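You operate a simulated robot arm through the tools that you are given. There is no shell and no other tool. Be economical: measure what you need, move in short steps, check, and stop when the job is done.

You are at the controls of a simulated two-armed robot. One attempt, no reset.

TASK
Empty the cup into the small jug through the funnel.
Fine: cup and funnel go back. Set down upright: measuring cup.

Only the result counts: the job must be done as asked and must still hold three seconds after the hand-in. Knocking over, shifting, dropping, spilling or breaking anything else fails it.

THE ROBOT
Two 7-joint arms with two-finger parallel grippers on one trunk, on a base that drives. Base frame: it is fixed to the floor where the robot stands at the start and does not move with it; the origin is under the middle of the robot, x ahead of it, y to its left, z up. Readings come in m, degrees, newtons and seconds.
The left shoulder is at the start at [0.06, 0.147, 0.543], the right one opposite. With the tool pointing down near the work surface each hand reaches from about 0.1 to 0.68 m from the robot's upright axis, wherever it stands, measured 20 degrees to its own side. Payload 3.43 kg a hand.
The tool frame of a hand sits at the grasp point between the pads (the TCP): z along the fingers, y along the line on which they close. The tips reach 0.03 m beyond it. Largest opening 0.094 m; finger width 0.028, thickness 0.01; the body of the gripper, 0.05 by 0.096 m, starts 0.055 m behind the TCP.
Orientation is that of the tool frame in the base frame, as a unit quaternion [x, y, z, w]. With the fingers straight down and closing along the base's y, the tool's x points along the base's -x, its y along +y and its z along -z.

THE INTERFACE
- The arms move only by the tool drive_tool. It takes "left_series", "right_series" or both (then of equal length, played together; a hand with none holds still); each is a list of rows, each a list of 7 numbers: the shift along the tool's x, y, z in units of 50 mm (1.0 is 50 mm), then the turn, a rotation vector about the tool's x, y, z in units of 4 degrees (1.0 is 4 degrees), then the finger opening in m, from 0 to 0.094. In form: [[x, y, z, wx, wy, wz, grip], ...]. A call has 1 to 8 rows; each row shifts and turns the commanded pose from where the row before left it, along the tool's axes as they then stand. A call with a number of a shift or a turn outside -1 to 1 is refused whole. A row lasts 0.2 s, in which the tool goes at most 0.05 m and 8.6 degrees; a call with a longer step from one row to the next is refused whole, and so is a gripper value outside its range. Where a pose cannot be reached the arm comes as near as it can. A force on the tool above 40 N (or 10 N above the force at the start of the call, whichever is more), or a blocked arm, ends the call early, and 0.2 s more pass. Each finger travels about 0.072 m/s and halts on what it meets, pressing with about 31 N; the grip force reading is that of the motor and also rises with nothing between the fingers. The clock runs only during rows and for 0.2 s after the last one: add rows that do not move to give the fingers time. The reply holds the time, the measured pose of the TCP, the force on the tool along the base axes, the opening and the grip force, in the units named above and with some noise, with the torque about the TCP (base axes, N m) and any sound that the robot's microphone picked up.
- Cameras (640 x 400 px; columns grow to the right, rows downward): "scene" is now at [0.0597, 0.0278, 1.1905]; the picture's right is [0.27, -0.96, 0.00], its down [-0.42, -0.12, -0.90] and it looks along [0.87, 0.25, -0.44] (base axes); focal length 276 px, centre (320, 200). "left" rides on the left gripper at [0.076, -0.014, -0.103] in its tool frame; the picture's right is [0.18, 0.98, 0.00], its down [-0.75, 0.14, -0.64] and it looks along [-0.63, 0.12, 0.77] (tool axes); focal length 243 px, centre (320, 200). "right" rides on the right gripper at [0.076, 0.014, -0.103] in its tool frame; the picture's right is [-0.18, 0.98, 0.00], its down [-0.75, -0.14, -0.64] and it looks along [-0.63, -0.12, 0.77] (tool axes); focal length 243 px, centre (320, 200). There is no depth. A picture from a camera that has moved, and an enlarged one, comes with that camera's place and axes in the base frame and with its lens.
- snapshot(camera): a new picture of that camera. The clock stands still meanwhile.
- move_column(by): slides the trunk up (or, below 0, down) by that many m; the arms and the scene camera ride with it, the base frame stays. It gives what a move gives, with no picture.
- drive_base(legs): drives the robot by 1 to 6 legs, each [ahead, left, turn to the left] in m, m and degrees, along the robot's own axes; the way and the turn of a leg run together, so that a leg with both is an arc; at most 1.5 m and 180 degrees a leg. The arms and the cameras ride along, it lands a little off, and it stops where it bumps. It gives what a move gives.
- pan_tilt(pan, tilt): turns the head with the scene camera to pan (to the left, within 86 degrees either way) and tilt (down, from -29 to 69), counted from straight ahead of the robot. It gives what a move gives.
- zoom(camera, box): a new picture of the part [left, top, right, bottom] of that camera's present view, enlarged. The clock stands still meanwhile.
- close_job(): hands the job in; it is judged then, once.

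Go step by step. Nothing tells you exact positions but the pictures and the camera data: compare them with the known pose of the tool, close in by small moves and look again before you grip or let go. The budget is 120 turns and 108 pictures, counting those below and the enlarged ones. Unless the task says otherwise, let go and move clear before handing in, and close with one line.

The tools are called after "Emit:" as name(argument=value, ...) on one line, values as JSON. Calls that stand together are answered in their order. drive_tool: Moves the arms, as the interface text tells. Its arguments: {"type":"object","properties":{"left_series":{"type":"array"},"right_series":{"type":"array"}},"required":[]} The other tools are called the same way: move_column (by) slides the trunk up or down; drive_base (legs) drives the base; pan_tilt (pan, tilt) turns the head that bears the scene camera; snapshot (camera) takes a picture; zoom (camera, box) takes an enlarged picture of a part of a camera's view; close_job () hands the job in.

At the start:

```text
time_s: 0.0
left_position: [0.2895, 0.2471, 0.9996]
left_orientation: [0.0, 1.0, 0.0, 0.002]
left_force: [0.2, 0.5, -0.9]
left_torque: [-0.01, -0.01, 0.0]
left_grip_width: 0.094
left_gripper_force: 0.0
right_position: [0.311, -0.021, 0.9999]
right_orientation: [0.0, 1.0, 0.001, 0.001]
right_force: [-0.9, 1.0, 1.3]
right_torque: [0.0, -0.01, 0.0]
right_grip_width: 0.094
right_gripper_force: 0.1
trunk travel left (down, up): [-0.25, 0.0]
robot x, y, heading: [0.0004, -0.0002, -0.1]
head pan, tilt: [15.8, 25.8]
```

scene: 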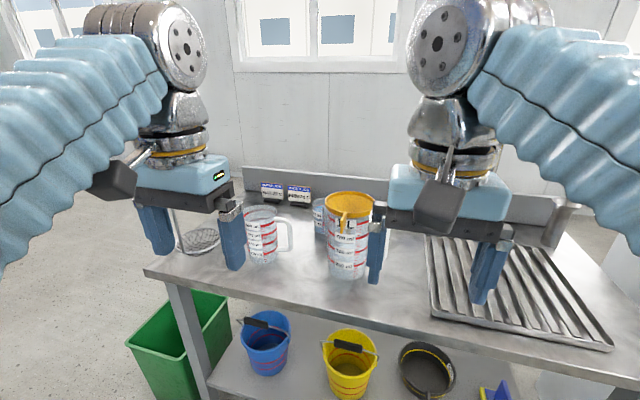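
right: 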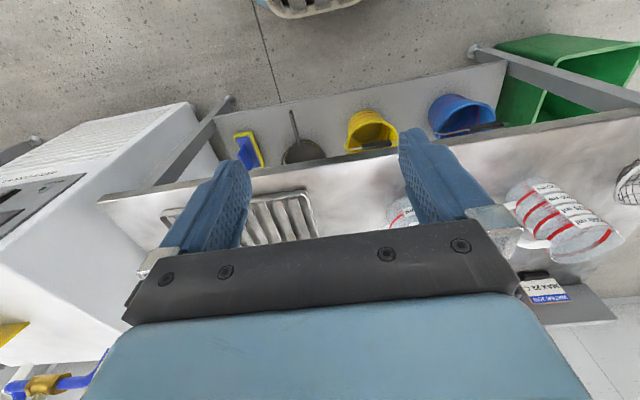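
left: 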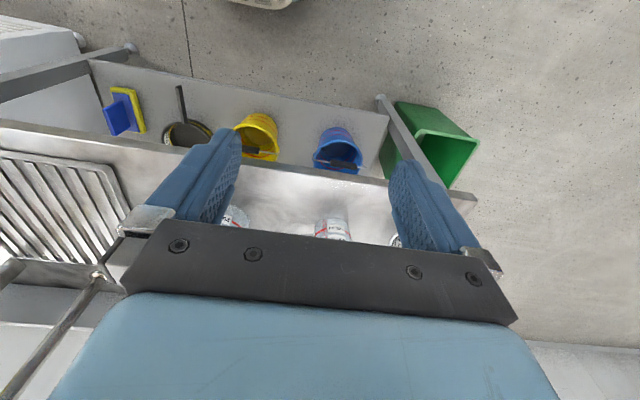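

I see a steel bench with a measuring jug with a handle, a jug holding an orange funnel, and something behind. I'll zoom in first to identify things.

Emit:
zoom(camera="scene", box=[160, 160, 400, 310])

Emit:
zoom(camera="scene", box=[235, 170, 395, 290])

```text
2.67 times, centred on (280, 235) of scene
camera zoom: at [0.0597, 0.0278, 1.1905], right [0.27, -0.96, 0.0], down [-0.42, -0.12, -0.9], along [0.87, 0.25, -0.44], focal length 736 px, centre (427, 107)
```

zoom: 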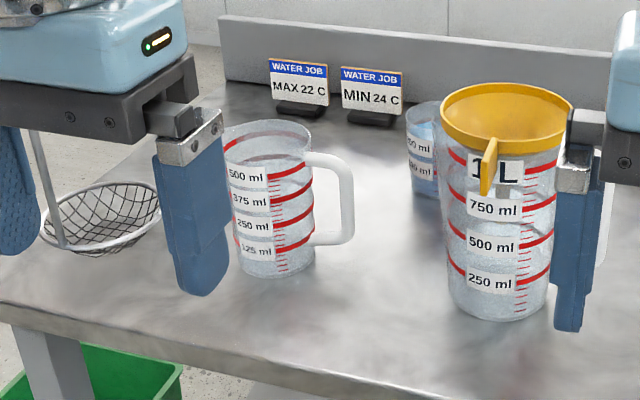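

```text
3.33 times, centred on (315, 230) of scene
camera zoom: at [0.0597, 0.0278, 1.1905], right [0.27, -0.96, 0.0], down [-0.42, -0.12, -0.9], along [0.87, 0.25, -0.44], focal length 920 px, centre (337, 100)
```

zoom: 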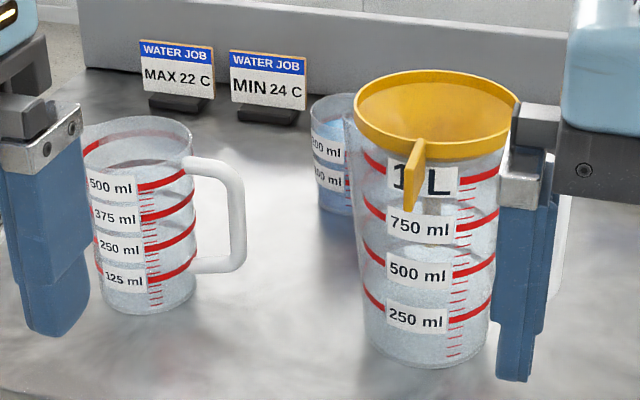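

A 500 ml jug (the small one), a 1 L jug carrying the funnel, and a small cup with blue liquid behind it. I'll move the hands aside to get a clear view.

Emit:
drive_tool(left_series=[[0.5, 0.8, 0, 0, 0, 0, 0.094], [0.5, 0.8, 0, 0, 0, 0, 0.094], [0.5, 0.8, 0, 0, 0, 0, 0.094], [0, 0, 0, 0, 0, 0, 0.094]], right_series=[[0.5, -0.8, 0, 0, 0, 0, 0.094], [0.5, -0.8, 0, 0, 0, 0, 0.094], [0.5, -0.8, 0, 0, 0, 0, 0.094], [0, -0.8, 0, 0, 0, 0, 0.094]])

Emit:
pan_tilt(pan=10, tilt=35)

Emit:
snapshot(camera="scene")

Emit:
zoom(camera="scene", box=[210, 110, 370, 210])

```text
time_s: 1.0
left_position: [0.2141, 0.3676, 0.9991]
left_orientation: [0.0, 1.0, 0.001, 0.002]
left_force: [-1.3, 0.9, 0.3]
left_torque: [-0.07, -0.03, -0.03]
left_grip_width: 0.0937
left_gripper_force: 0.0
right_position: [0.2464, -0.1664, 0.9894]
right_orientation: [-0.003, 1.0, 0.001, 0.002]
right_force: [-0.1, -0.6, 0.1]
right_torque: [-0.03, -0.03, -0.02]
right_grip_width: 0.0941
right_gripper_force: 0.1
right hand out of reach, approached as far as the arm can: row 3
trunk travel left (down, up): [-0.25, 0.0]
robot x, y, heading: [0.0046, -0.0041, -0.0]
head pan, tilt: [15.8, 25.8]
```

```text
time_s: 1.7
left_position: [0.2155, 0.3676, 0.999]
left_orientation: [-0.001, 1.0, -0.001, 0.002]
left_force: [0.0, -0.7, -0.6]
left_torque: [0.0, 0.0, -0.02]
left_grip_width: 0.0938
left_gripper_force: 0.1
right_position: [0.2483, -0.1654, 0.9897]
right_orientation: [-0.001, 1.0, 0.0, 0.002]
right_force: [-0.8, -0.6, 0.4]
right_torque: [0.02, 0.0, -0.01]
right_grip_width: 0.0939
right_gripper_force: 0.1
trunk travel left (down, up): [-0.25, 0.0]
robot x, y, heading: [0.0014, -0.0, -0.0]
head pan, tilt: [10.0, 35.0]
```

```text
102 pictures are left
camera scene: at [0.0579, 0.0181, 1.1761], right [0.17, -0.98, 0.0], down [-0.56, -0.1, -0.82], along [0.81, 0.14, -0.57], focal length 276 px, centre (320, 200)
```

scene: 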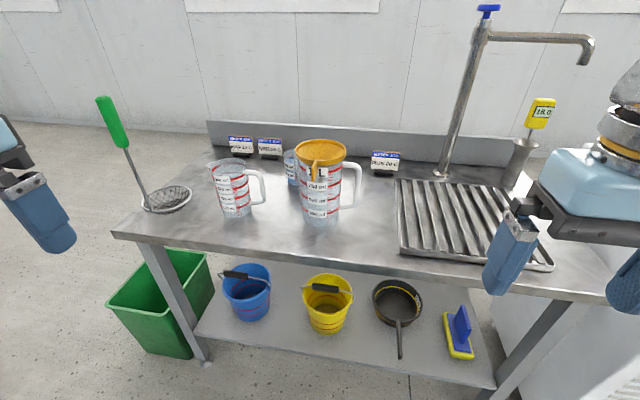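

```text
4.00 times, centred on (290, 160) of scene
camera zoom: at [0.0579, 0.0181, 1.1761], right [0.17, -0.98, 0.0], down [-0.56, -0.1, -0.82], along [0.81, 0.14, -0.57], focal length 1103 px, centre (440, 360)
```

zoom: 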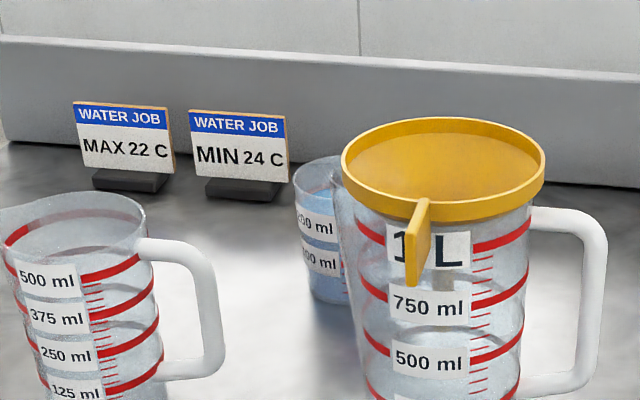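

There is also a third sign and a thermometer; I'll read these.

Emit:
zoom(camera="scene", box=[350, 130, 430, 190])

Emit:
zoom(camera="scene", box=[480, 80, 580, 190])

Emit:
zoom(camera="scene", box=[190, 120, 290, 230])

Emit:
zoom(camera="scene", box=[270, 120, 380, 240])

```text
6.67 times, centred on (390, 160) of scene
camera zoom: at [0.0579, 0.0181, 1.1761], right [0.17, -0.98, 0.0], down [-0.56, -0.1, -0.82], along [0.81, 0.14, -0.57], focal length 1839 px, centre (-147, 467)
```

zoom: 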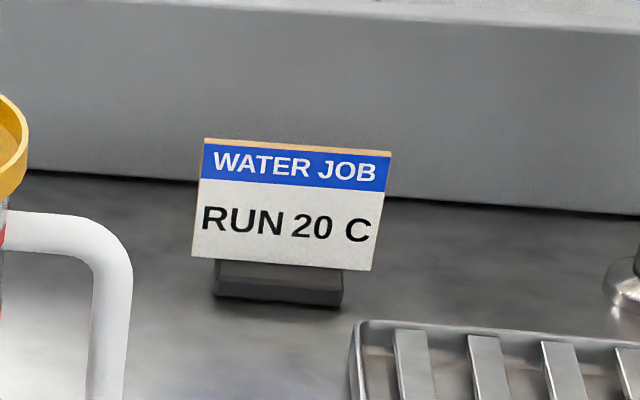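

```text
3.64 times, centred on (530, 135) of scene
camera zoom: at [0.0579, 0.0181, 1.1761], right [0.17, -0.98, 0.0], down [-0.56, -0.1, -0.82], along [0.81, 0.14, -0.57], focal length 1003 px, centre (-444, 436)
```

zoom: 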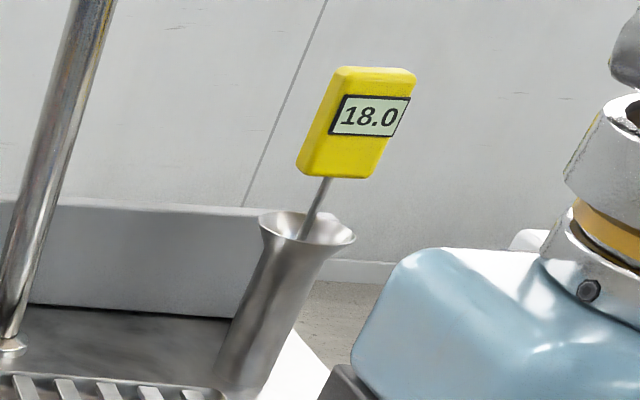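

```text
3.64 times, centred on (240, 175) of scene
camera zoom: at [0.0579, 0.0181, 1.1761], right [0.17, -0.98, 0.0], down [-0.56, -0.1, -0.82], along [0.81, 0.14, -0.57], focal length 1003 px, centre (611, 291)
```

zoom: 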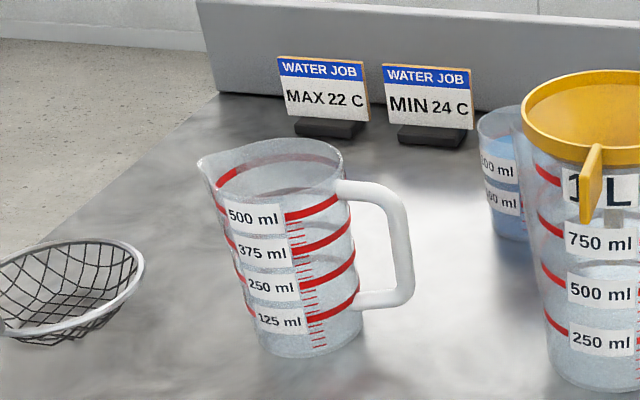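

```text
3.33 times, centred on (325, 180) of scene
camera zoom: at [0.0579, 0.0181, 1.1761], right [0.17, -0.98, 0.0], down [-0.56, -0.1, -0.82], along [0.81, 0.14, -0.57], focal length 920 px, centre (303, 267)
```

zoom: 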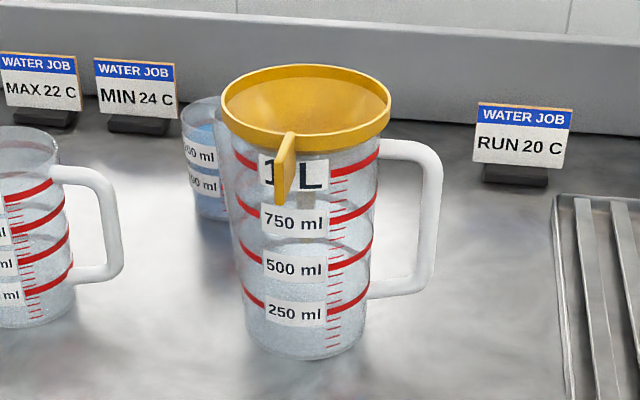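

The signs belong to another job. I'll get a second viewpoint to triangulate from the hand cameras.

Emit:
snapshot(camera="left")

Emit:
snapshot(camera="right")

```text
96 pictures are left
camera left: at [0.1373, 0.352, 1.101], right [-0.18, 0.98, 0.0], down [0.75, 0.14, 0.64], along [0.63, 0.12, -0.76], focal length 243 px, centre (320, 200)
```

left: 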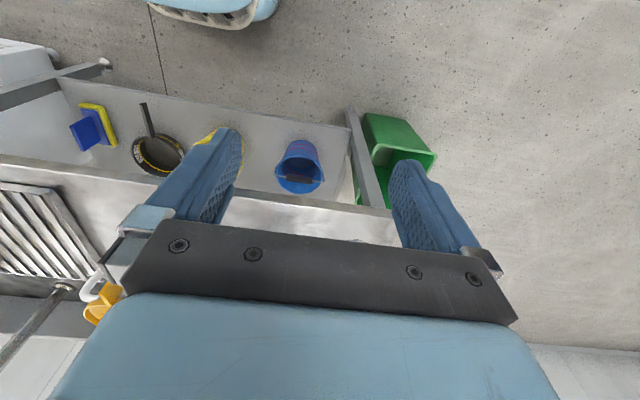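

```text
95 pictures are left
camera right: at [0.1715, -0.1513, 1.0919], right [0.18, 0.98, 0.0], down [0.75, -0.14, 0.64], along [0.63, -0.12, -0.77], focal length 243 px, centre (320, 200)
```

right: 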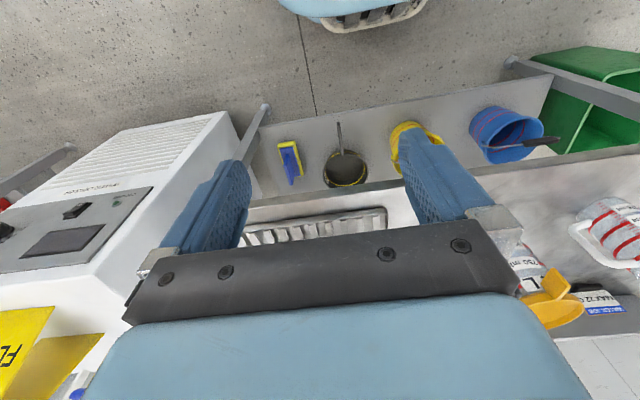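

I need a better baseline, so I'll drive the base to the left (also centres me on the jugs) and look again.

Emit:
drive_base(legs=[[0, 0.25, 0]])

Emit:
snapshot(camera="scene")

```text
time_s: 3.5
left_position: [0.2154, 0.6179, 0.999]
left_orientation: [0.001, 1.0, -0.001, 0.003]
left_force: [0.6, 0.7, 0.6]
left_torque: [0.05, 0.02, 0.01]
left_grip_width: 0.094
left_gripper_force: 0.1
right_position: [0.2476, 0.085, 0.9895]
right_orientation: [0.002, 1.0, 0.001, 0.0]
right_force: [0.3, -0.4, -0.7]
right_torque: [0.0, 0.05, 0.02]
right_grip_width: 0.0941
right_gripper_force: 0.1
trunk travel left (down, up): [-0.25, 0.0]
robot x, y, heading: [0.0023, 0.2519, -0.2]
head pan, tilt: [10.0, 35.0]
```

```text
94 pictures are left
camera scene: at [0.0581, 0.269, 1.1761], right [0.17, -0.98, 0.0], down [-0.56, -0.1, -0.82], along [0.81, 0.14, -0.57], focal length 276 px, centre (320, 200)
```

scene: 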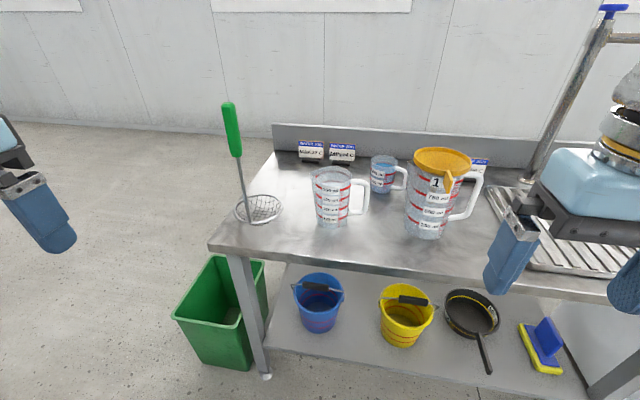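

Emit:
zoom(camera="scene", box=[300, 135, 500, 260])

Emit:
zoom(camera="scene", box=[290, 135, 386, 235])

Emit:
zoom(camera="scene", box=[358, 140, 490, 245])

```text
3.20 times, centred on (400, 198) of scene
camera zoom: at [0.0581, 0.269, 1.1761], right [0.17, -0.98, 0.0], down [-0.56, -0.1, -0.82], along [0.81, 0.14, -0.57], focal length 883 px, centre (64, 208)
```

zoom: 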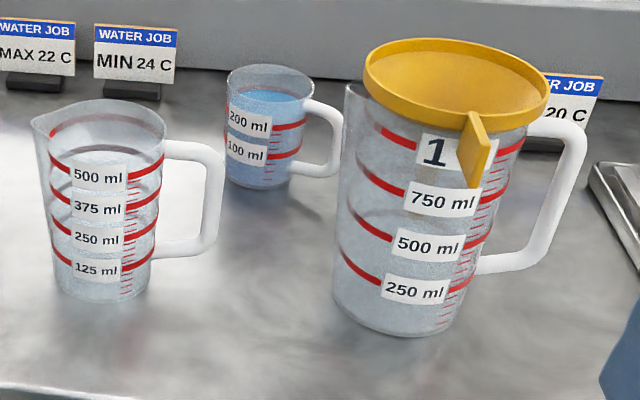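

```text
4.00 times, centred on (338, 185) of scene
camera zoom: at [0.0581, 0.269, 1.1761], right [0.17, -0.98, 0.0], down [-0.56, -0.1, -0.82], along [0.81, 0.14, -0.57], focal length 1103 px, centre (248, 260)
```

zoom: 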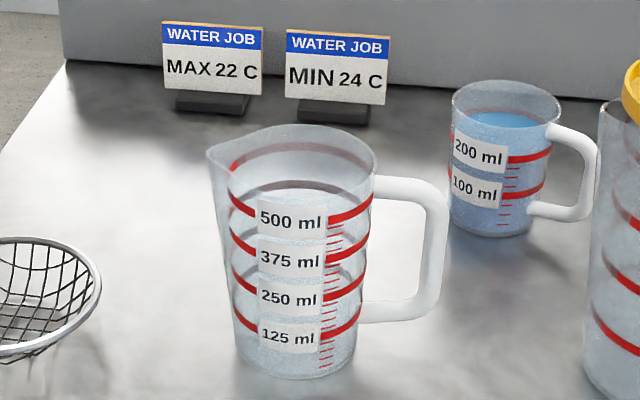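

```text
3.81 times, centred on (424, 192) of scene
camera zoom: at [0.0581, 0.269, 1.1761], right [0.17, -0.98, 0.0], down [-0.56, -0.1, -0.82], along [0.81, 0.14, -0.57], focal length 1051 px, centre (-76, 229)
```

zoom: 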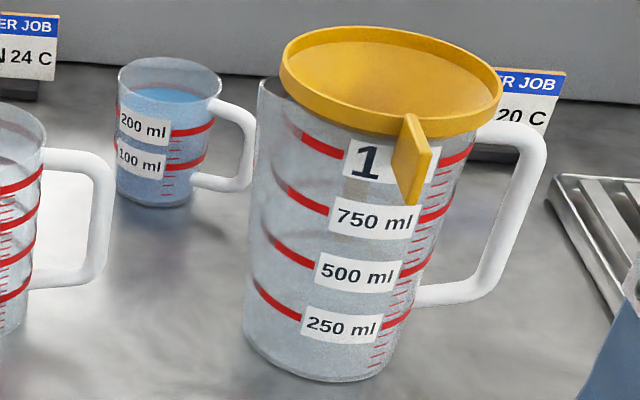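

Triangulation puts the table at z≈0.74, small jug at (0.578, 0.329), 1 L jug with funnel at (0.59, 0.11), and blue measuring cup at (0.755, 0.212). The skimmer handle rises to about (0.52, 0.51, 1.04). I'll put the base closer and inspect from there.

Emit:
drive_base(legs=[[0, -0.2, 0], [0.1, 0, 0]])

Emit:
snapshot(camera="scene")

Emit:
snapshot(camera="left")

```text
time_s: 5.9
left_position: [0.3152, 0.4191, 0.9985]
left_orientation: [0.0, 1.0, 0.0, 0.002]
left_force: [0.0, 0.9, -0.4]
left_torque: [0.02, -0.03, 0.0]
left_grip_width: 0.0942
left_gripper_force: 0.1
right_position: [0.3489, -0.1146, 0.9898]
right_orientation: [-0.001, 1.0, 0.001, 0.001]
right_force: [-0.6, 0.9, 0.3]
right_torque: [0.01, -0.01, -0.01]
right_grip_width: 0.0941
right_gripper_force: 0.0
trunk travel left (down, up): [-0.25, 0.0]
robot x, y, heading: [0.0973, 0.0495, 0.1]
head pan, tilt: [10.0, 35.0]
```

```text
90 pictures are left
camera scene: at [0.158, 0.0699, 1.1761], right [0.17, -0.98, 0.0], down [-0.56, -0.1, -0.82], along [0.81, 0.14, -0.57], focal length 276 px, centre (320, 200)
```

scene: 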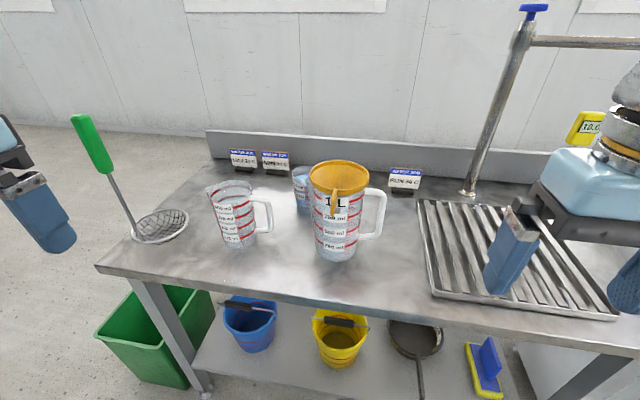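

```text
89 pictures are left
camera left: at [0.2373, 0.4039, 1.101], right [-0.18, 0.98, 0.0], down [0.75, 0.14, 0.64], along [0.63, 0.12, -0.76], focal length 243 px, centre (320, 200)
```

left: 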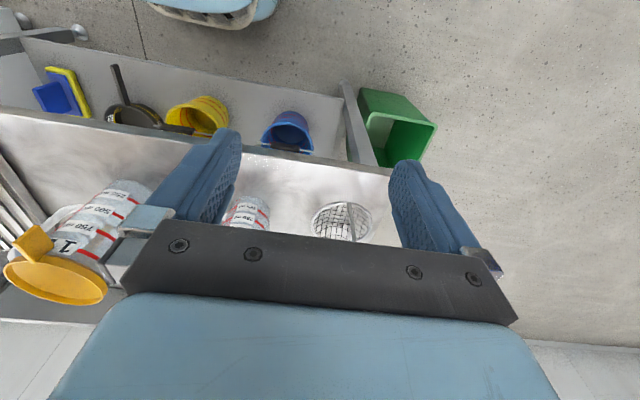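

Emit:
zoom(camera="scene", box=[295, 150, 395, 215])

Emit:
zoom(camera="left", box=[0, 170, 160, 310])

Emit:
zoom(camera="scene", box=[295, 180, 395, 270])

```text
6.15 times, centred on (345, 182) of scene
camera zoom: at [0.158, 0.0699, 1.1761], right [0.17, -0.98, 0.0], down [-0.56, -0.1, -0.82], along [0.81, 0.14, -0.57], focal length 1698 px, centre (166, 308)
```

zoom: 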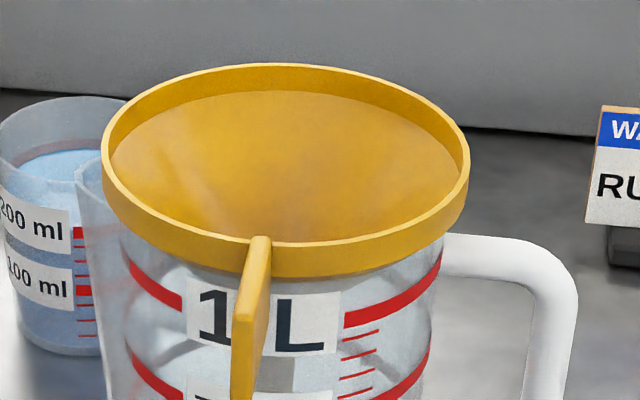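

```text
2.86 times, centred on (80, 240) of left
camera zoom: at [0.2373, 0.4039, 1.101], right [-0.18, 0.98, 0.0], down [0.75, 0.14, 0.64], along [0.63, 0.12, -0.76], focal length 693 px, centre (1006, 86)
```

zoom: 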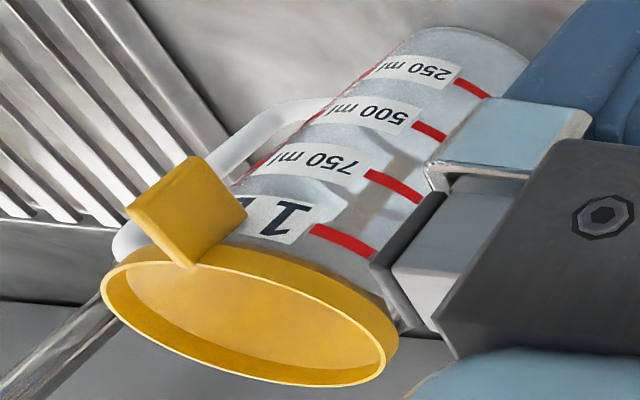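

```text
4.44 times, centred on (345, 225) of scene
camera zoom: at [0.158, 0.0699, 1.1761], right [0.17, -0.98, 0.0], down [-0.56, -0.1, -0.82], along [0.81, 0.14, -0.57], focal length 1226 px, centre (209, 89)
```

zoom: 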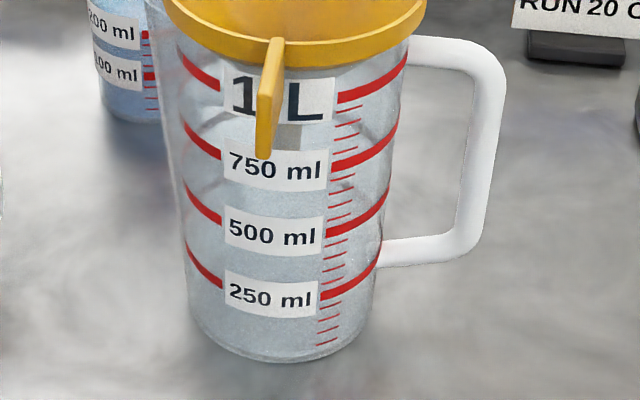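

The funnel's tab is a thin vertical plate in the -x direction, around x 0.504–0.54, y≈0.112, z 0.895–0.93. I'll bring the left hand above it, tool straight down.

Emit:
drive_tool(left_series=[[0, -0.9, -0.4, 0, 0, 0, 0.06], [0, -1, 0, 0, 0, 0, 0.06], [0, -1, 0, 0, 0, 0, 0.06], [0, -1, 0, 0, 0, 0, 0.06], [0, -1, 0, 0, 0, 0, 0.06], [0, -1, 0, 0, 0, 0, 0.06], [0, -0.24, 0, 0, 0, 0, 0.06], [0, 0, 0, 0, 0, 0, 0.06]])

Emit:
drive_tool(left_series=[[-1, 0, 0, 0, 0, 0, 0.05], [-1, 0, 0, 0, 0, 0, 0.05], [-1, 0, 0, 0, 0, 0, 0.05], [-1, 0, 0, 0, 0, 0, 0.05], [0, 0, 0, 0, 0, 0, 0.05]])

Emit:
snapshot(camera="scene")

Emit:
snapshot(camera="left")

```text
time_s: 7.7
left_position: [0.339, 0.1549, 0.9896]
left_orientation: [0.0, 1.0, -0.001, 0.002]
left_force: [0.4, 0.0, -0.8]
left_torque: [0.0, -0.02, 0.0]
left_grip_width: 0.0598
left_gripper_force: 0.0
left hand out of reach, approached as far as the arm can: row 1, 2, 3, 4
right_position: [0.3484, -0.1151, 0.9886]
right_orientation: [0.0, 1.0, 0.001, 0.001]
right_force: [0.9, 0.8, 0.4]
right_torque: [0.0, -0.03, 0.0]
right_grip_width: 0.0941
right_gripper_force: 0.1
trunk travel left (down, up): [-0.25, 0.0]
robot x, y, heading: [0.1009, 0.0481, -0.3]
head pan, tilt: [10.0, 35.0]
```

```text
time_s: 8.9
left_position: [0.5366, 0.1553, 0.9828]
left_orientation: [0.0, 1.0, 0.0, 0.004]
left_force: [0.0, -0.6, -0.6]
left_torque: [0.02, 0.01, 0.0]
left_grip_width: 0.05
left_gripper_force: 0.0
left hand out of reach, approached as far as the arm can: row 4
right_position: [0.3485, -0.1151, 0.9893]
right_orientation: [-0.001, 1.0, 0.001, 0.001]
right_force: [0.6, -0.4, -0.9]
right_torque: [0.05, 0.03, 0.0]
right_grip_width: 0.0941
right_gripper_force: 0.1
trunk travel left (down, up): [-0.25, 0.0]
robot x, y, heading: [0.0974, 0.0513, -0.1]
head pan, tilt: [10.0, 35.0]
```

```text
85 pictures are left
camera scene: at [0.1584, 0.0696, 1.1761], right [0.17, -0.98, 0.0], down [-0.56, -0.1, -0.82], along [0.81, 0.14, -0.57], focal length 276 px, centre (320, 200)
```

scene: 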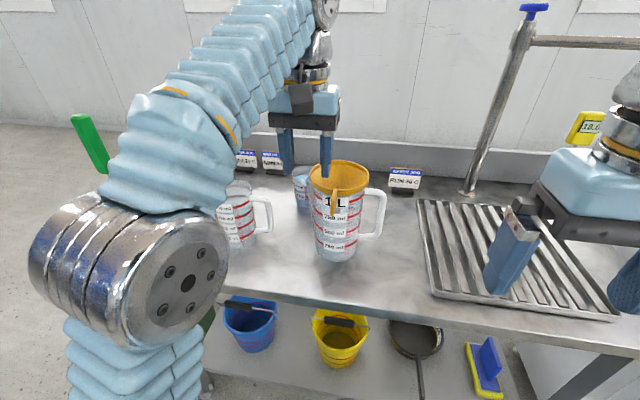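

```text
84 pictures are left
camera left: at [0.4598, 0.1404, 1.0851], right [-0.18, 0.98, 0.0], down [0.75, 0.14, 0.65], along [0.64, 0.12, -0.76], focal length 243 px, centre (320, 200)
```

left: 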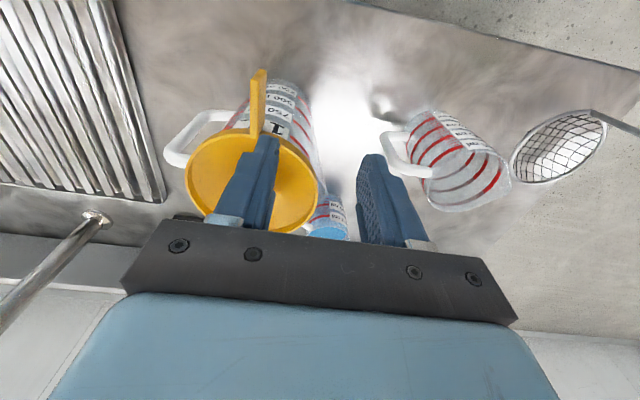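

Tool-down height is limited here; a nearly horizontal hand pointing +x reaches higher. I'll back off and pitch the left hand forward to about 30° below horizontal.

Emit:
drive_tool(left_series=[[0.9, -0.29, 0, 0, 0, 0, 0.05], [0.9, -0.29, 0, 0, 0, 0, 0.05], [0.9, -0.29, 0, 0, 0, 0, 0.05], [0, 0, 0, 0, -1, 0, 0.05], [0, 0, 0, 0, -1, 0, 0.05], [0, 0, 0, 0, -1, 0, 0.05], [0, 0, 0, 0, -1, 0, 0.05], [0, 0, 0, 0, -1, 0, 0.05]])

Emit:
drive_tool(left_series=[[0, 0, 0, 0, -1, 0, 0.05], [0, 0, 0, 0, -1, 0, 0.05], [0, 0, 0, 0, -1, 0, 0.05], [0, 0, 0, 0, -1, 0, 0.05], [0, 0, 0, 0, -1, 0, 0.05], [0, 0, 0, 0, -1, 0, 0.05], [0, 0, 0, 0, -1, 0, 0.05], [0, 0, 0, 0, -1, 0, 0.05]])

Emit:
drive_tool(left_series=[[0, 0, 0, 0, -1, 0, 0.05], [0, 0, 0, 0, -1, 0, 0.05], [0, 0, 0, 0, 0, 0, 0.05]])

Emit:
snapshot(camera="scene")

Emit:
snapshot(camera="left")

```text
time_s: 10.7
left_position: [0.4005, 0.1116, 0.9824]
left_orientation: [0.0, 0.985, 0.0, 0.175]
left_force: [0.4, -0.9, 0.0]
left_torque: [0.02, -0.02, 0.0]
left_grip_width: 0.0502
left_gripper_force: 0.0
right_position: [0.3473, -0.1161, 0.9893]
right_orientation: [-0.001, 1.0, 0.002, 0.001]
right_force: [-0.6, -0.6, -0.5]
right_torque: [0.01, 0.03, 0.01]
right_grip_width: 0.0941
right_gripper_force: 0.1
trunk travel left (down, up): [-0.25, 0.0]
robot x, y, heading: [0.0994, 0.0546, 0.1]
head pan, tilt: [10.0, 35.0]
```

```text
time_s: 12.5
left_position: [0.4014, 0.1119, 0.9832]
left_orientation: [0.0, 0.898, 0.0, 0.44]
left_force: [0.2, 0.9, 0.1]
left_torque: [0.0, -0.01, 0.02]
left_grip_width: 0.05
left_gripper_force: 0.1
right_position: [0.3473, -0.1151, 0.9899]
right_orientation: [0.0, 1.0, 0.001, 0.0]
right_force: [-0.1, 0.0, 0.0]
right_torque: [0.01, 0.03, -0.02]
right_grip_width: 0.0939
right_gripper_force: 0.1
trunk travel left (down, up): [-0.25, 0.0]
robot x, y, heading: [0.0999, 0.05, 0.1]
head pan, tilt: [10.0, 35.0]
```

```text
time_s: 13.3
left_position: [0.4008, 0.1117, 0.9827]
left_orientation: [0.0, 0.865, 0.001, 0.501]
left_force: [0.6, -0.6, 0.1]
left_torque: [-0.03, 0.05, -0.01]
left_grip_width: 0.0498
left_gripper_force: 0.1
right_position: [0.3481, -0.1145, 0.9892]
right_orientation: [0.0, 1.0, 0.001, 0.001]
right_force: [-1.0, -0.9, -0.2]
right_torque: [0.0, 0.0, -0.02]
right_grip_width: 0.0938
right_gripper_force: 0.0
trunk travel left (down, up): [-0.25, 0.0]
robot x, y, heading: [0.1013, 0.0471, 0.1]
head pan, tilt: [10.0, 35.0]
```

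```text
83 pictures are left
camera scene: at [0.1582, 0.0698, 1.1761], right [0.17, -0.98, 0.0], down [-0.56, -0.1, -0.82], along [0.81, 0.14, -0.57], focal length 276 px, centre (320, 200)
```

scene: 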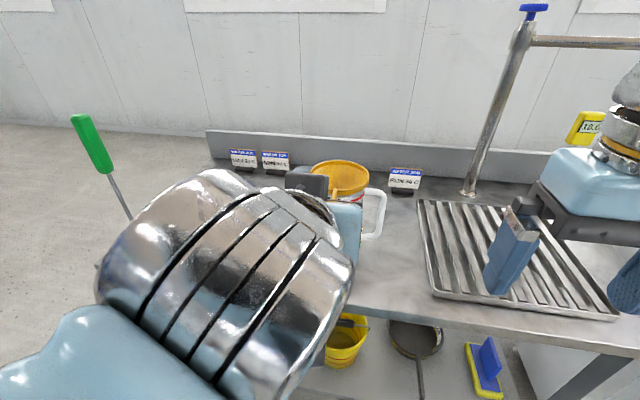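

```text
82 pictures are left
camera left: at [0.273, 0.0967, 0.9672], right [-0.09, 0.98, -0.16], down [-0.18, 0.14, 0.97], along [0.98, 0.12, 0.17], focal length 243 px, centre (320, 200)
```

left: 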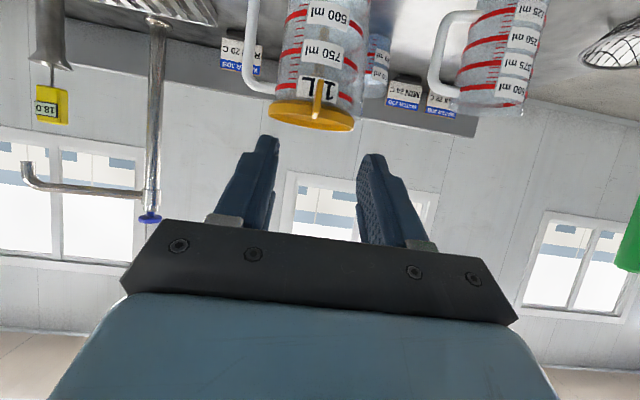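

Emit:
zoom(camera="left", box=[240, 60, 400, 160])

```text
4.00 times, centred on (320, 110) of left
camera zoom: at [0.273, 0.0967, 0.9672], right [-0.09, 0.98, -0.16], down [-0.18, 0.14, 0.97], along [0.98, 0.12, 0.17], focal length 970 px, centre (320, 560)
```

zoom: 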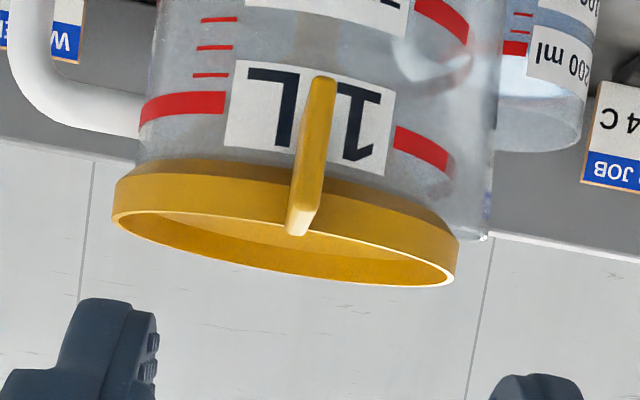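

The fin lies at y≈0.109, z 0.898–0.928, outer end x≈0.504. My approach direction points right at it, so I'll advance most of the way and check.

Emit:
drive_tool(left_series=[[0.16, -0.05, 0.8, 0, 0, 0, 0.05], [0, 0, 0.8, 0, 0, 0, 0.05], [0, 0, 0.1, 0, 0, 0, 0.05]])

Emit:
snapshot(camera="left")

```text
time_s: 14.1
left_position: [0.4704, 0.1079, 0.9328]
left_orientation: [-0.001, 0.865, 0.001, 0.502]
left_force: [0.4, -0.9, -0.3]
left_torque: [-0.01, -0.01, -0.02]
left_grip_width: 0.05
left_gripper_force: 0.0
right_position: [0.3482, -0.1149, 0.9903]
right_orientation: [0.0, 1.0, 0.001, 0.001]
right_force: [-0.1, -0.9, 0.4]
right_torque: [0.01, -0.03, 0.06]
right_grip_width: 0.0942
right_gripper_force: 0.1
trunk travel left (down, up): [-0.25, 0.0]
robot x, y, heading: [0.1006, 0.051, 0.1]
head pan, tilt: [10.0, 35.0]
```

```text
80 pictures are left
camera left: at [0.3429, 0.0938, 0.9179], right [-0.09, 0.98, -0.16], down [-0.18, 0.14, 0.97], along [0.98, 0.12, 0.17], focal length 243 px, centre (320, 200)
```

left: 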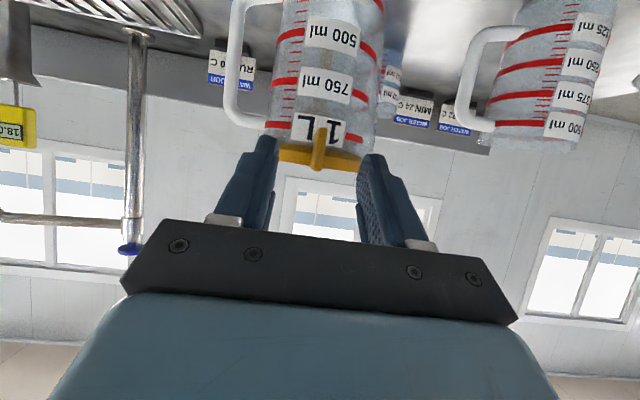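

Emit:
drive_tool(left_series=[[0, 0.03, 0.74, 0, 0, 0, 0.05], [0, 0, 0, 0, 0, 0, 0.05]])

Emit:
zoom(camera="left", box=[220, 60, 420, 220])

```text
time_s: 14.7
left_position: [0.5035, 0.1106, 0.9148]
left_orientation: [0.001, 0.865, 0.0, 0.502]
left_force: [-0.1, 0.6, -0.2]
left_torque: [0.02, 0.02, 0.0]
left_grip_width: 0.0501
left_gripper_force: 0.1
right_position: [0.3486, -0.1154, 0.9901]
right_orientation: [0.001, 1.0, 0.002, 0.0]
right_force: [0.6, 0.2, -0.5]
right_torque: [0.02, -0.01, 0.0]
right_grip_width: 0.094
right_gripper_force: 0.0
trunk travel left (down, up): [-0.25, 0.0]
robot x, y, heading: [0.1006, 0.0528, 0.2]
head pan, tilt: [10.0, 35.0]
```

```text
2.50 times, centred on (320, 140) of left
camera zoom: at [0.375, 0.0947, 0.8998], right [-0.09, 0.98, -0.16], down [-0.18, 0.14, 0.97], along [0.98, 0.12, 0.17], focal length 606 px, centre (320, 350)
```

zoom: 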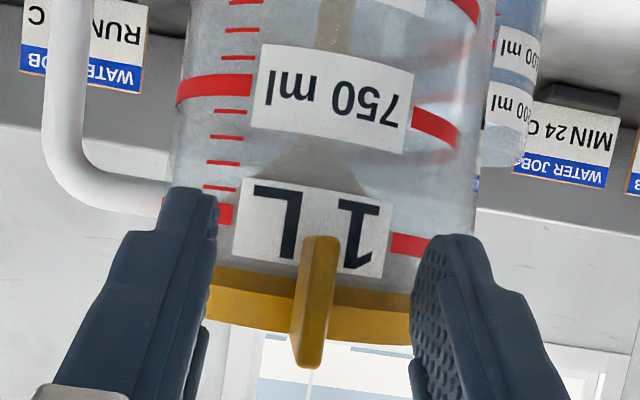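

The fin is centred between the pads. I'll close on it.

Emit:
drive_tool(left_series=[[0, 0, 0, 0, 0, 0, 0.03], [0, 0, 0, 0, 0, 0, 0.01], [0, 0, 0, 0, 0, 0, 0], [0, 0, 0, 0, 0, 0, 0]])

Emit:
zoom(camera="left", box=[220, 30, 420, 190])

```text
time_s: 15.7
left_position: [0.5033, 0.11, 0.9147]
left_orientation: [0.001, 0.865, 0.0, 0.501]
left_force: [1.1, -0.8, 0.0]
left_torque: [0.02, 0.02, -0.01]
left_grip_width: 0.0091
left_gripper_force: 31.3
right_position: [0.3481, -0.1156, 0.9891]
right_orientation: [0.0, 1.0, 0.001, 0.001]
right_force: [-0.1, -0.5, 0.0]
right_torque: [0.0, 0.03, -0.03]
right_grip_width: 0.0939
right_gripper_force: 0.1
trunk travel left (down, up): [-0.25, 0.0]
robot x, y, heading: [0.1029, 0.0474, 0.1]
head pan, tilt: [10.0, 35.0]
```

```text
2.50 times, centred on (320, 110) of left
camera zoom: at [0.3747, 0.0947, 0.9], right [-0.09, 0.98, -0.16], down [-0.18, 0.14, 0.97], along [0.98, 0.12, 0.17], focal length 606 px, centre (320, 425)
```

zoom: 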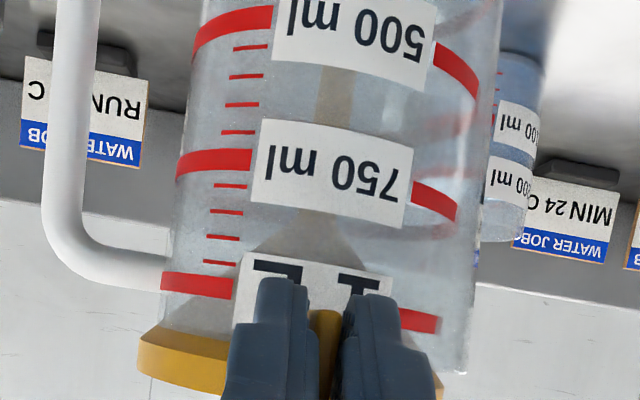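

Gripped (9 mm). The stem reaches well down into the jug, so I'll lift straight up in stages.

Emit:
drive_tool(left_series=[[-0.35, 0, -0.2, 0, 0, 0, 0], [-0.52, 0, -0.3, 0, 0, 0, 0], [-0.52, 0, -0.3, 0, 0, 0, 0], [-0.52, 0, -0.3, 0, 0, 0, 0], [-0.52, 0, -0.3, 0, 0, 0, 0], [0, 0, 0, 0, 0, 0, 0]])

Emit:
snapshot(camera="scene")

Emit:
snapshot(camera="left")

```text
time_s: 17.1
left_position: [0.5043, 0.1102, 1.0561]
left_orientation: [0.001, 0.865, 0.0, 0.501]
left_force: [0.3, -0.2, -0.9]
left_torque: [0.03, 0.08, 0.01]
left_grip_width: 0.0089
left_gripper_force: 31.4
right_position: [0.3487, -0.1148, 0.9897]
right_orientation: [-0.001, 1.0, 0.001, 0.0]
right_force: [0.6, -0.5, 0.9]
right_torque: [0.0, 0.01, 0.0]
right_grip_width: 0.0942
right_gripper_force: 0.0
trunk travel left (down, up): [-0.25, 0.0]
robot x, y, heading: [0.1002, 0.049, 0.0]
head pan, tilt: [10.0, 35.0]
```

```text
77 pictures are left
camera scene: at [0.1583, 0.0699, 1.1761], right [0.17, -0.98, 0.0], down [-0.56, -0.1, -0.82], along [0.81, 0.14, -0.57], focal length 276 px, centre (320, 200)
```

scene: 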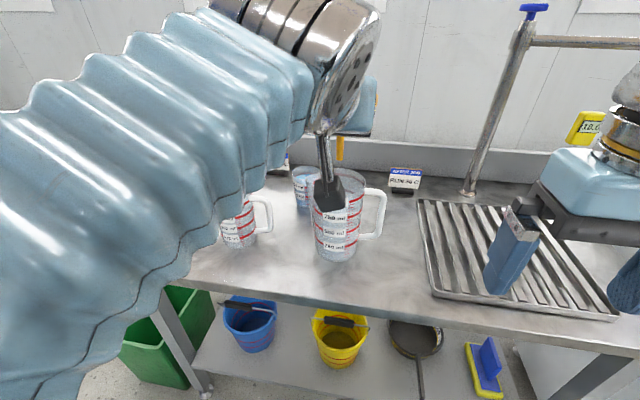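

```text
76 pictures are left
camera left: at [0.3747, 0.0952, 1.0396], right [-0.09, 0.98, -0.16], down [-0.18, 0.14, 0.97], along [0.98, 0.12, 0.17], focal length 243 px, centre (320, 200)
```

left: 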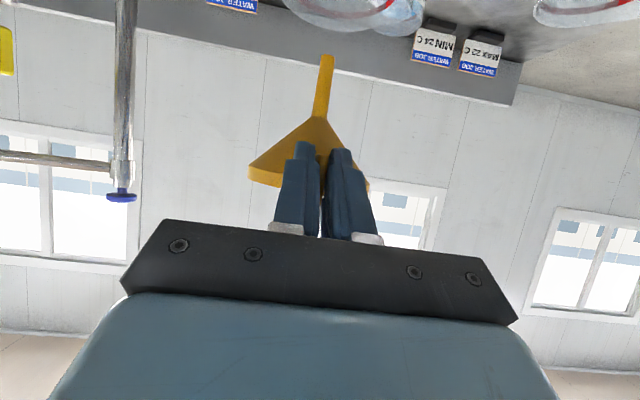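

The funnel is clear (stem bottom ≈0.957) hanging upright. Now I'll carry it left toward the small jug, in two stages.

Emit:
drive_tool(left_series=[[0.07, 0.7, -0.12, 0, 0, 0, 0], [0.07, 0.8, -0.12, 0, 0, 0, 0], [0, 0.8, 0, 0, 0, 0, 0], [0, 0.8, 0, 0, 0, 0, 0], [0, 0, 0, 0, 0, 0, 0]])

Emit:
snapshot(camera="scene")

Emit:
snapshot(camera="left")

```text
time_s: 18.3
left_position: [0.4874, 0.2665, 1.0544]
left_orientation: [0.0, 0.865, 0.0, 0.502]
left_force: [-0.1, -0.8, -0.3]
left_torque: [-0.01, 0.03, 0.0]
left_grip_width: 0.0089
left_gripper_force: 30.8
right_position: [0.3476, -0.117, 0.9888]
right_orientation: [0.0, 1.0, 0.001, 0.001]
right_force: [-0.7, -1.0, -0.5]
right_torque: [-0.01, -0.01, -0.01]
right_grip_width: 0.0938
right_gripper_force: 0.1
trunk travel left (down, up): [-0.25, 0.0]
robot x, y, heading: [0.0964, 0.0478, 0.0]
head pan, tilt: [10.0, 35.0]
```

```text
75 pictures are left
camera scene: at [0.1583, 0.0701, 1.1761], right [0.17, -0.98, 0.0], down [-0.56, -0.1, -0.82], along [0.81, 0.14, -0.57], focal length 276 px, centre (320, 200)
```

scene: 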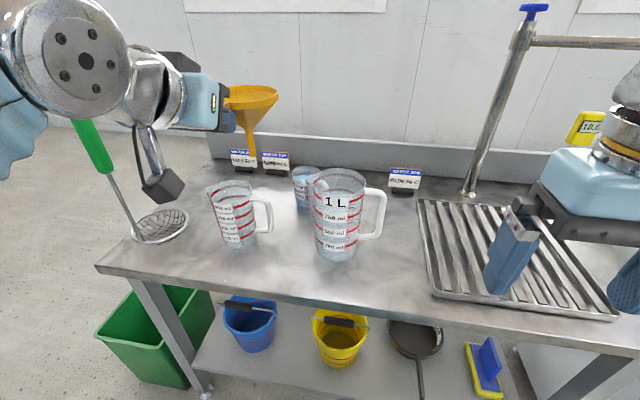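

```text
74 pictures are left
camera left: at [0.3604, 0.2514, 1.0395], right [-0.09, 0.98, -0.16], down [-0.18, 0.14, 0.97], along [0.98, 0.12, 0.17], focal length 243 px, centre (320, 200)
```

left: 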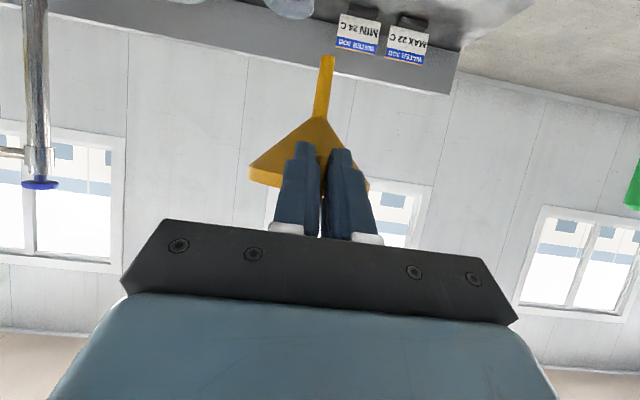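

Emit:
drive_tool(left_series=[[0, 0.6, 0, 0, 0, 0, 0], [0, 0.63, 0, 0, 0, 0, 0], [0, 0, 0, 0, 0, 0, 0]])

Emit:
zoom(camera="scene", box=[150, 60, 310, 260])

```text
time_s: 19.1
left_position: [0.4898, 0.3277, 1.0544]
left_orientation: [0.0, 0.865, 0.0, 0.502]
left_force: [0.0, 0.8, -0.4]
left_torque: [0.0, 0.04, -0.01]
left_grip_width: 0.0092
left_gripper_force: 31.4
right_position: [0.3473, -0.115, 0.9898]
right_orientation: [0.0, 1.0, 0.001, 0.001]
right_force: [0.5, 0.5, 0.0]
right_torque: [0.02, 0.01, 0.0]
right_grip_width: 0.0939
right_gripper_force: 0.1
trunk travel left (down, up): [-0.25, 0.0]
robot x, y, heading: [0.099, 0.053, -0.3]
head pan, tilt: [10.0, 35.0]
```

```text
2.00 times, centred on (230, 160) of scene
camera zoom: at [0.1583, 0.0701, 1.1761], right [0.17, -0.98, 0.0], down [-0.56, -0.1, -0.82], along [0.81, 0.14, -0.57], focal length 552 px, centre (500, 280)
```

zoom: 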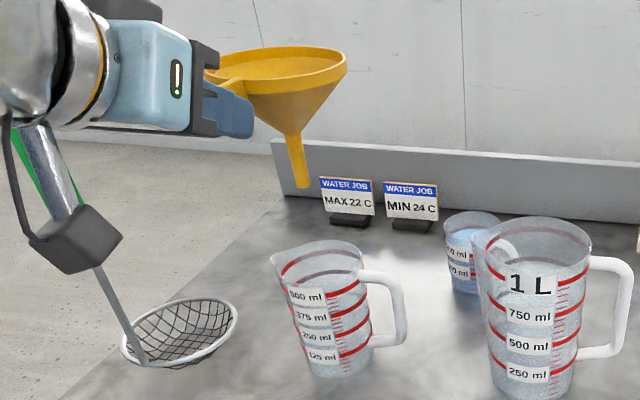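

The funnel axis is about over the small jug (centre ≈(0.574, 0.323)). I'll correct slightly and lower it.

Emit:
drive_tool(left_series=[[0.59, -0.04, 0.31, 0, 0, 0, 0], [0.59, 0, 0.31, 0, 0, 0, 0], [0.59, 0, 0.31, 0, 0, 0, 0], [0, 0, 0, 0, 0, 0, 0]])

Emit:
zoom(camera="scene", box=[150, 60, 310, 260])

Emit:
zoom(camera="left", box=[200, 0, 440, 200])

```text
time_s: 20.1
left_position: [0.485, 0.3254, 0.954]
left_orientation: [0.0, 0.865, 0.0, 0.501]
left_force: [-0.5, 0.5, -1.1]
left_torque: [0.0, 0.02, 0.03]
left_grip_width: 0.0095
left_gripper_force: 30.5
right_position: [0.3477, -0.1158, 0.9902]
right_orientation: [0.001, 1.0, 0.001, 0.001]
right_force: [-0.2, -0.1, 0.6]
right_torque: [0.01, -0.02, 0.01]
right_grip_width: 0.0942
right_gripper_force: 0.0
trunk travel left (down, up): [-0.25, 0.0]
robot x, y, heading: [0.0985, 0.0532, -0.0]
head pan, tilt: [10.0, 35.0]
```

```text
2.00 times, centred on (230, 160) of scene
camera zoom: at [0.1583, 0.0699, 1.1761], right [0.17, -0.98, 0.0], down [-0.56, -0.1, -0.82], along [0.81, 0.14, -0.57], focal length 552 px, centre (500, 280)
```

zoom: 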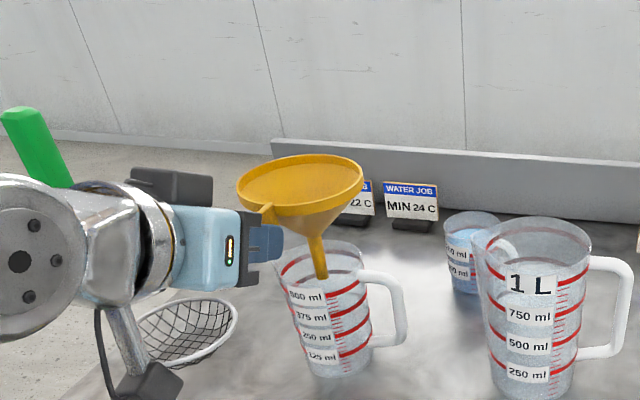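

```text
2.00 times, centred on (320, 100) of left
camera zoom: at [0.3573, 0.3109, 0.9398], right [-0.09, 0.98, -0.16], down [-0.18, 0.14, 0.97], along [0.98, 0.12, 0.17], focal length 485 px, centre (320, 400)
```

zoom: 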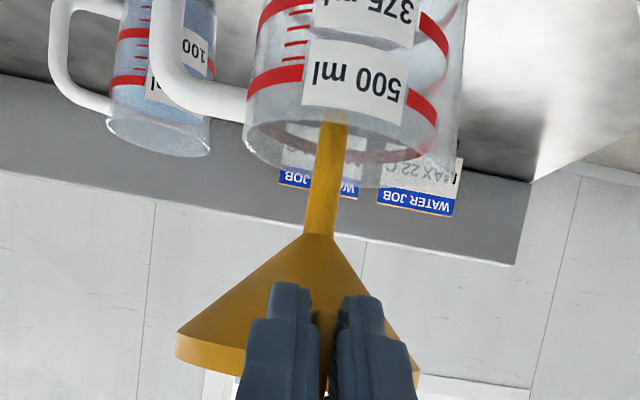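

The stem is entering the mouth, nearly centred. Continue lowering in smaller steps.

Emit:
drive_tool(left_series=[[0.35, 0.06, 0.2, 0, 0, 0, 0], [0.35, 0, 0.2, 0, 0, 0, 0], [0.09, 0, 0.05, 0, 0, 0, 0], [0, 0, 0, 0, 0, 0, 0]])

Emit:
zoom(camera="scene", box=[180, 130, 300, 260])

Emit:
zoom(camera="left", box=[200, 20, 440, 220])

```text
time_s: 21.1
left_position: [0.4848, 0.3283, 0.9107]
left_orientation: [0.0, 0.865, 0.0, 0.502]
left_force: [0.1, -0.2, -0.9]
left_torque: [0.05, 0.07, -0.01]
left_grip_width: 0.0091
left_gripper_force: 30.6
right_position: [0.3477, -0.1153, 0.9905]
right_orientation: [0.0, 1.0, 0.0, 0.001]
right_force: [0.3, -0.2, -0.1]
right_torque: [-0.02, -0.01, 0.0]
right_grip_width: 0.0942
right_gripper_force: 0.0
trunk travel left (down, up): [-0.25, 0.0]
robot x, y, heading: [0.1004, 0.0549, -0.3]
head pan, tilt: [10.0, 35.0]
```

```text
3.08 times, centred on (240, 195) of scene
camera zoom: at [0.1583, 0.0699, 1.1761], right [0.17, -0.98, 0.0], down [-0.56, -0.1, -0.82], along [0.81, 0.14, -0.57], focal length 849 px, centre (566, 215)
```

zoom: 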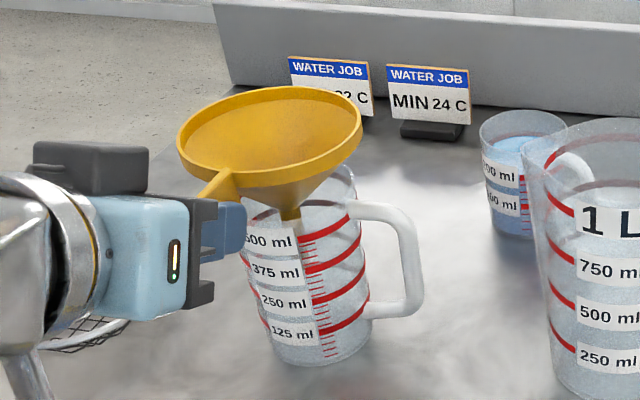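

```text
2.00 times, centred on (320, 120) of left
camera zoom: at [0.3571, 0.3136, 0.8944], right [-0.09, 0.98, -0.16], down [-0.18, 0.14, 0.97], along [0.98, 0.12, 0.17], focal length 485 px, centre (320, 360)
```

zoom: 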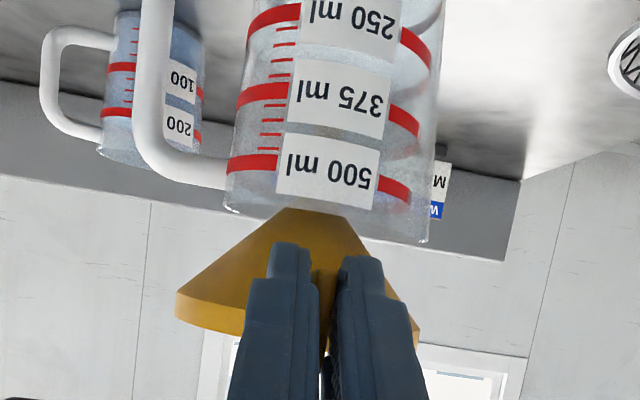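

Emit:
drive_tool(left_series=[[0.17, 0, 0.1, 0, 0, 0, 0], [0.17, 0, 0.1, 0, 0, 0, 0], [0, 0, 0, 0, 0, 0, 0]])

Emit:
zoom(camera="left", box=[200, 20, 440, 220])

```text
time_s: 21.9
left_position: [0.4843, 0.3301, 0.8898]
left_orientation: [0.0, 0.865, 0.0, 0.502]
left_force: [0.8, 0.1, 0.4]
left_torque: [-0.01, 0.03, 0.0]
left_grip_width: 0.0087
left_gripper_force: 30.9
right_position: [0.347, -0.1162, 0.9893]
right_orientation: [0.0, 1.0, 0.0, 0.001]
right_force: [0.4, -0.1, 0.6]
right_torque: [-0.04, 0.02, 0.02]
right_grip_width: 0.0941
right_gripper_force: 0.0
trunk travel left (down, up): [-0.25, 0.0]
robot x, y, heading: [0.1002, 0.0567, -0.0]
head pan, tilt: [10.0, 35.0]
```

```text
2.00 times, centred on (320, 120) of left
camera zoom: at [0.3568, 0.3136, 0.8749], right [-0.09, 0.98, -0.16], down [-0.18, 0.14, 0.97], along [0.98, 0.12, 0.17], focal length 485 px, centre (320, 360)
```

zoom: 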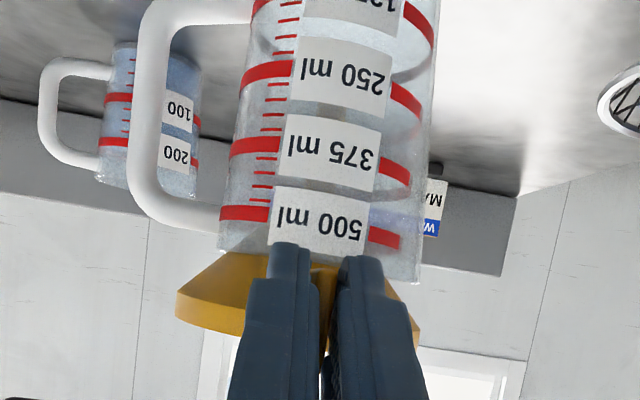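

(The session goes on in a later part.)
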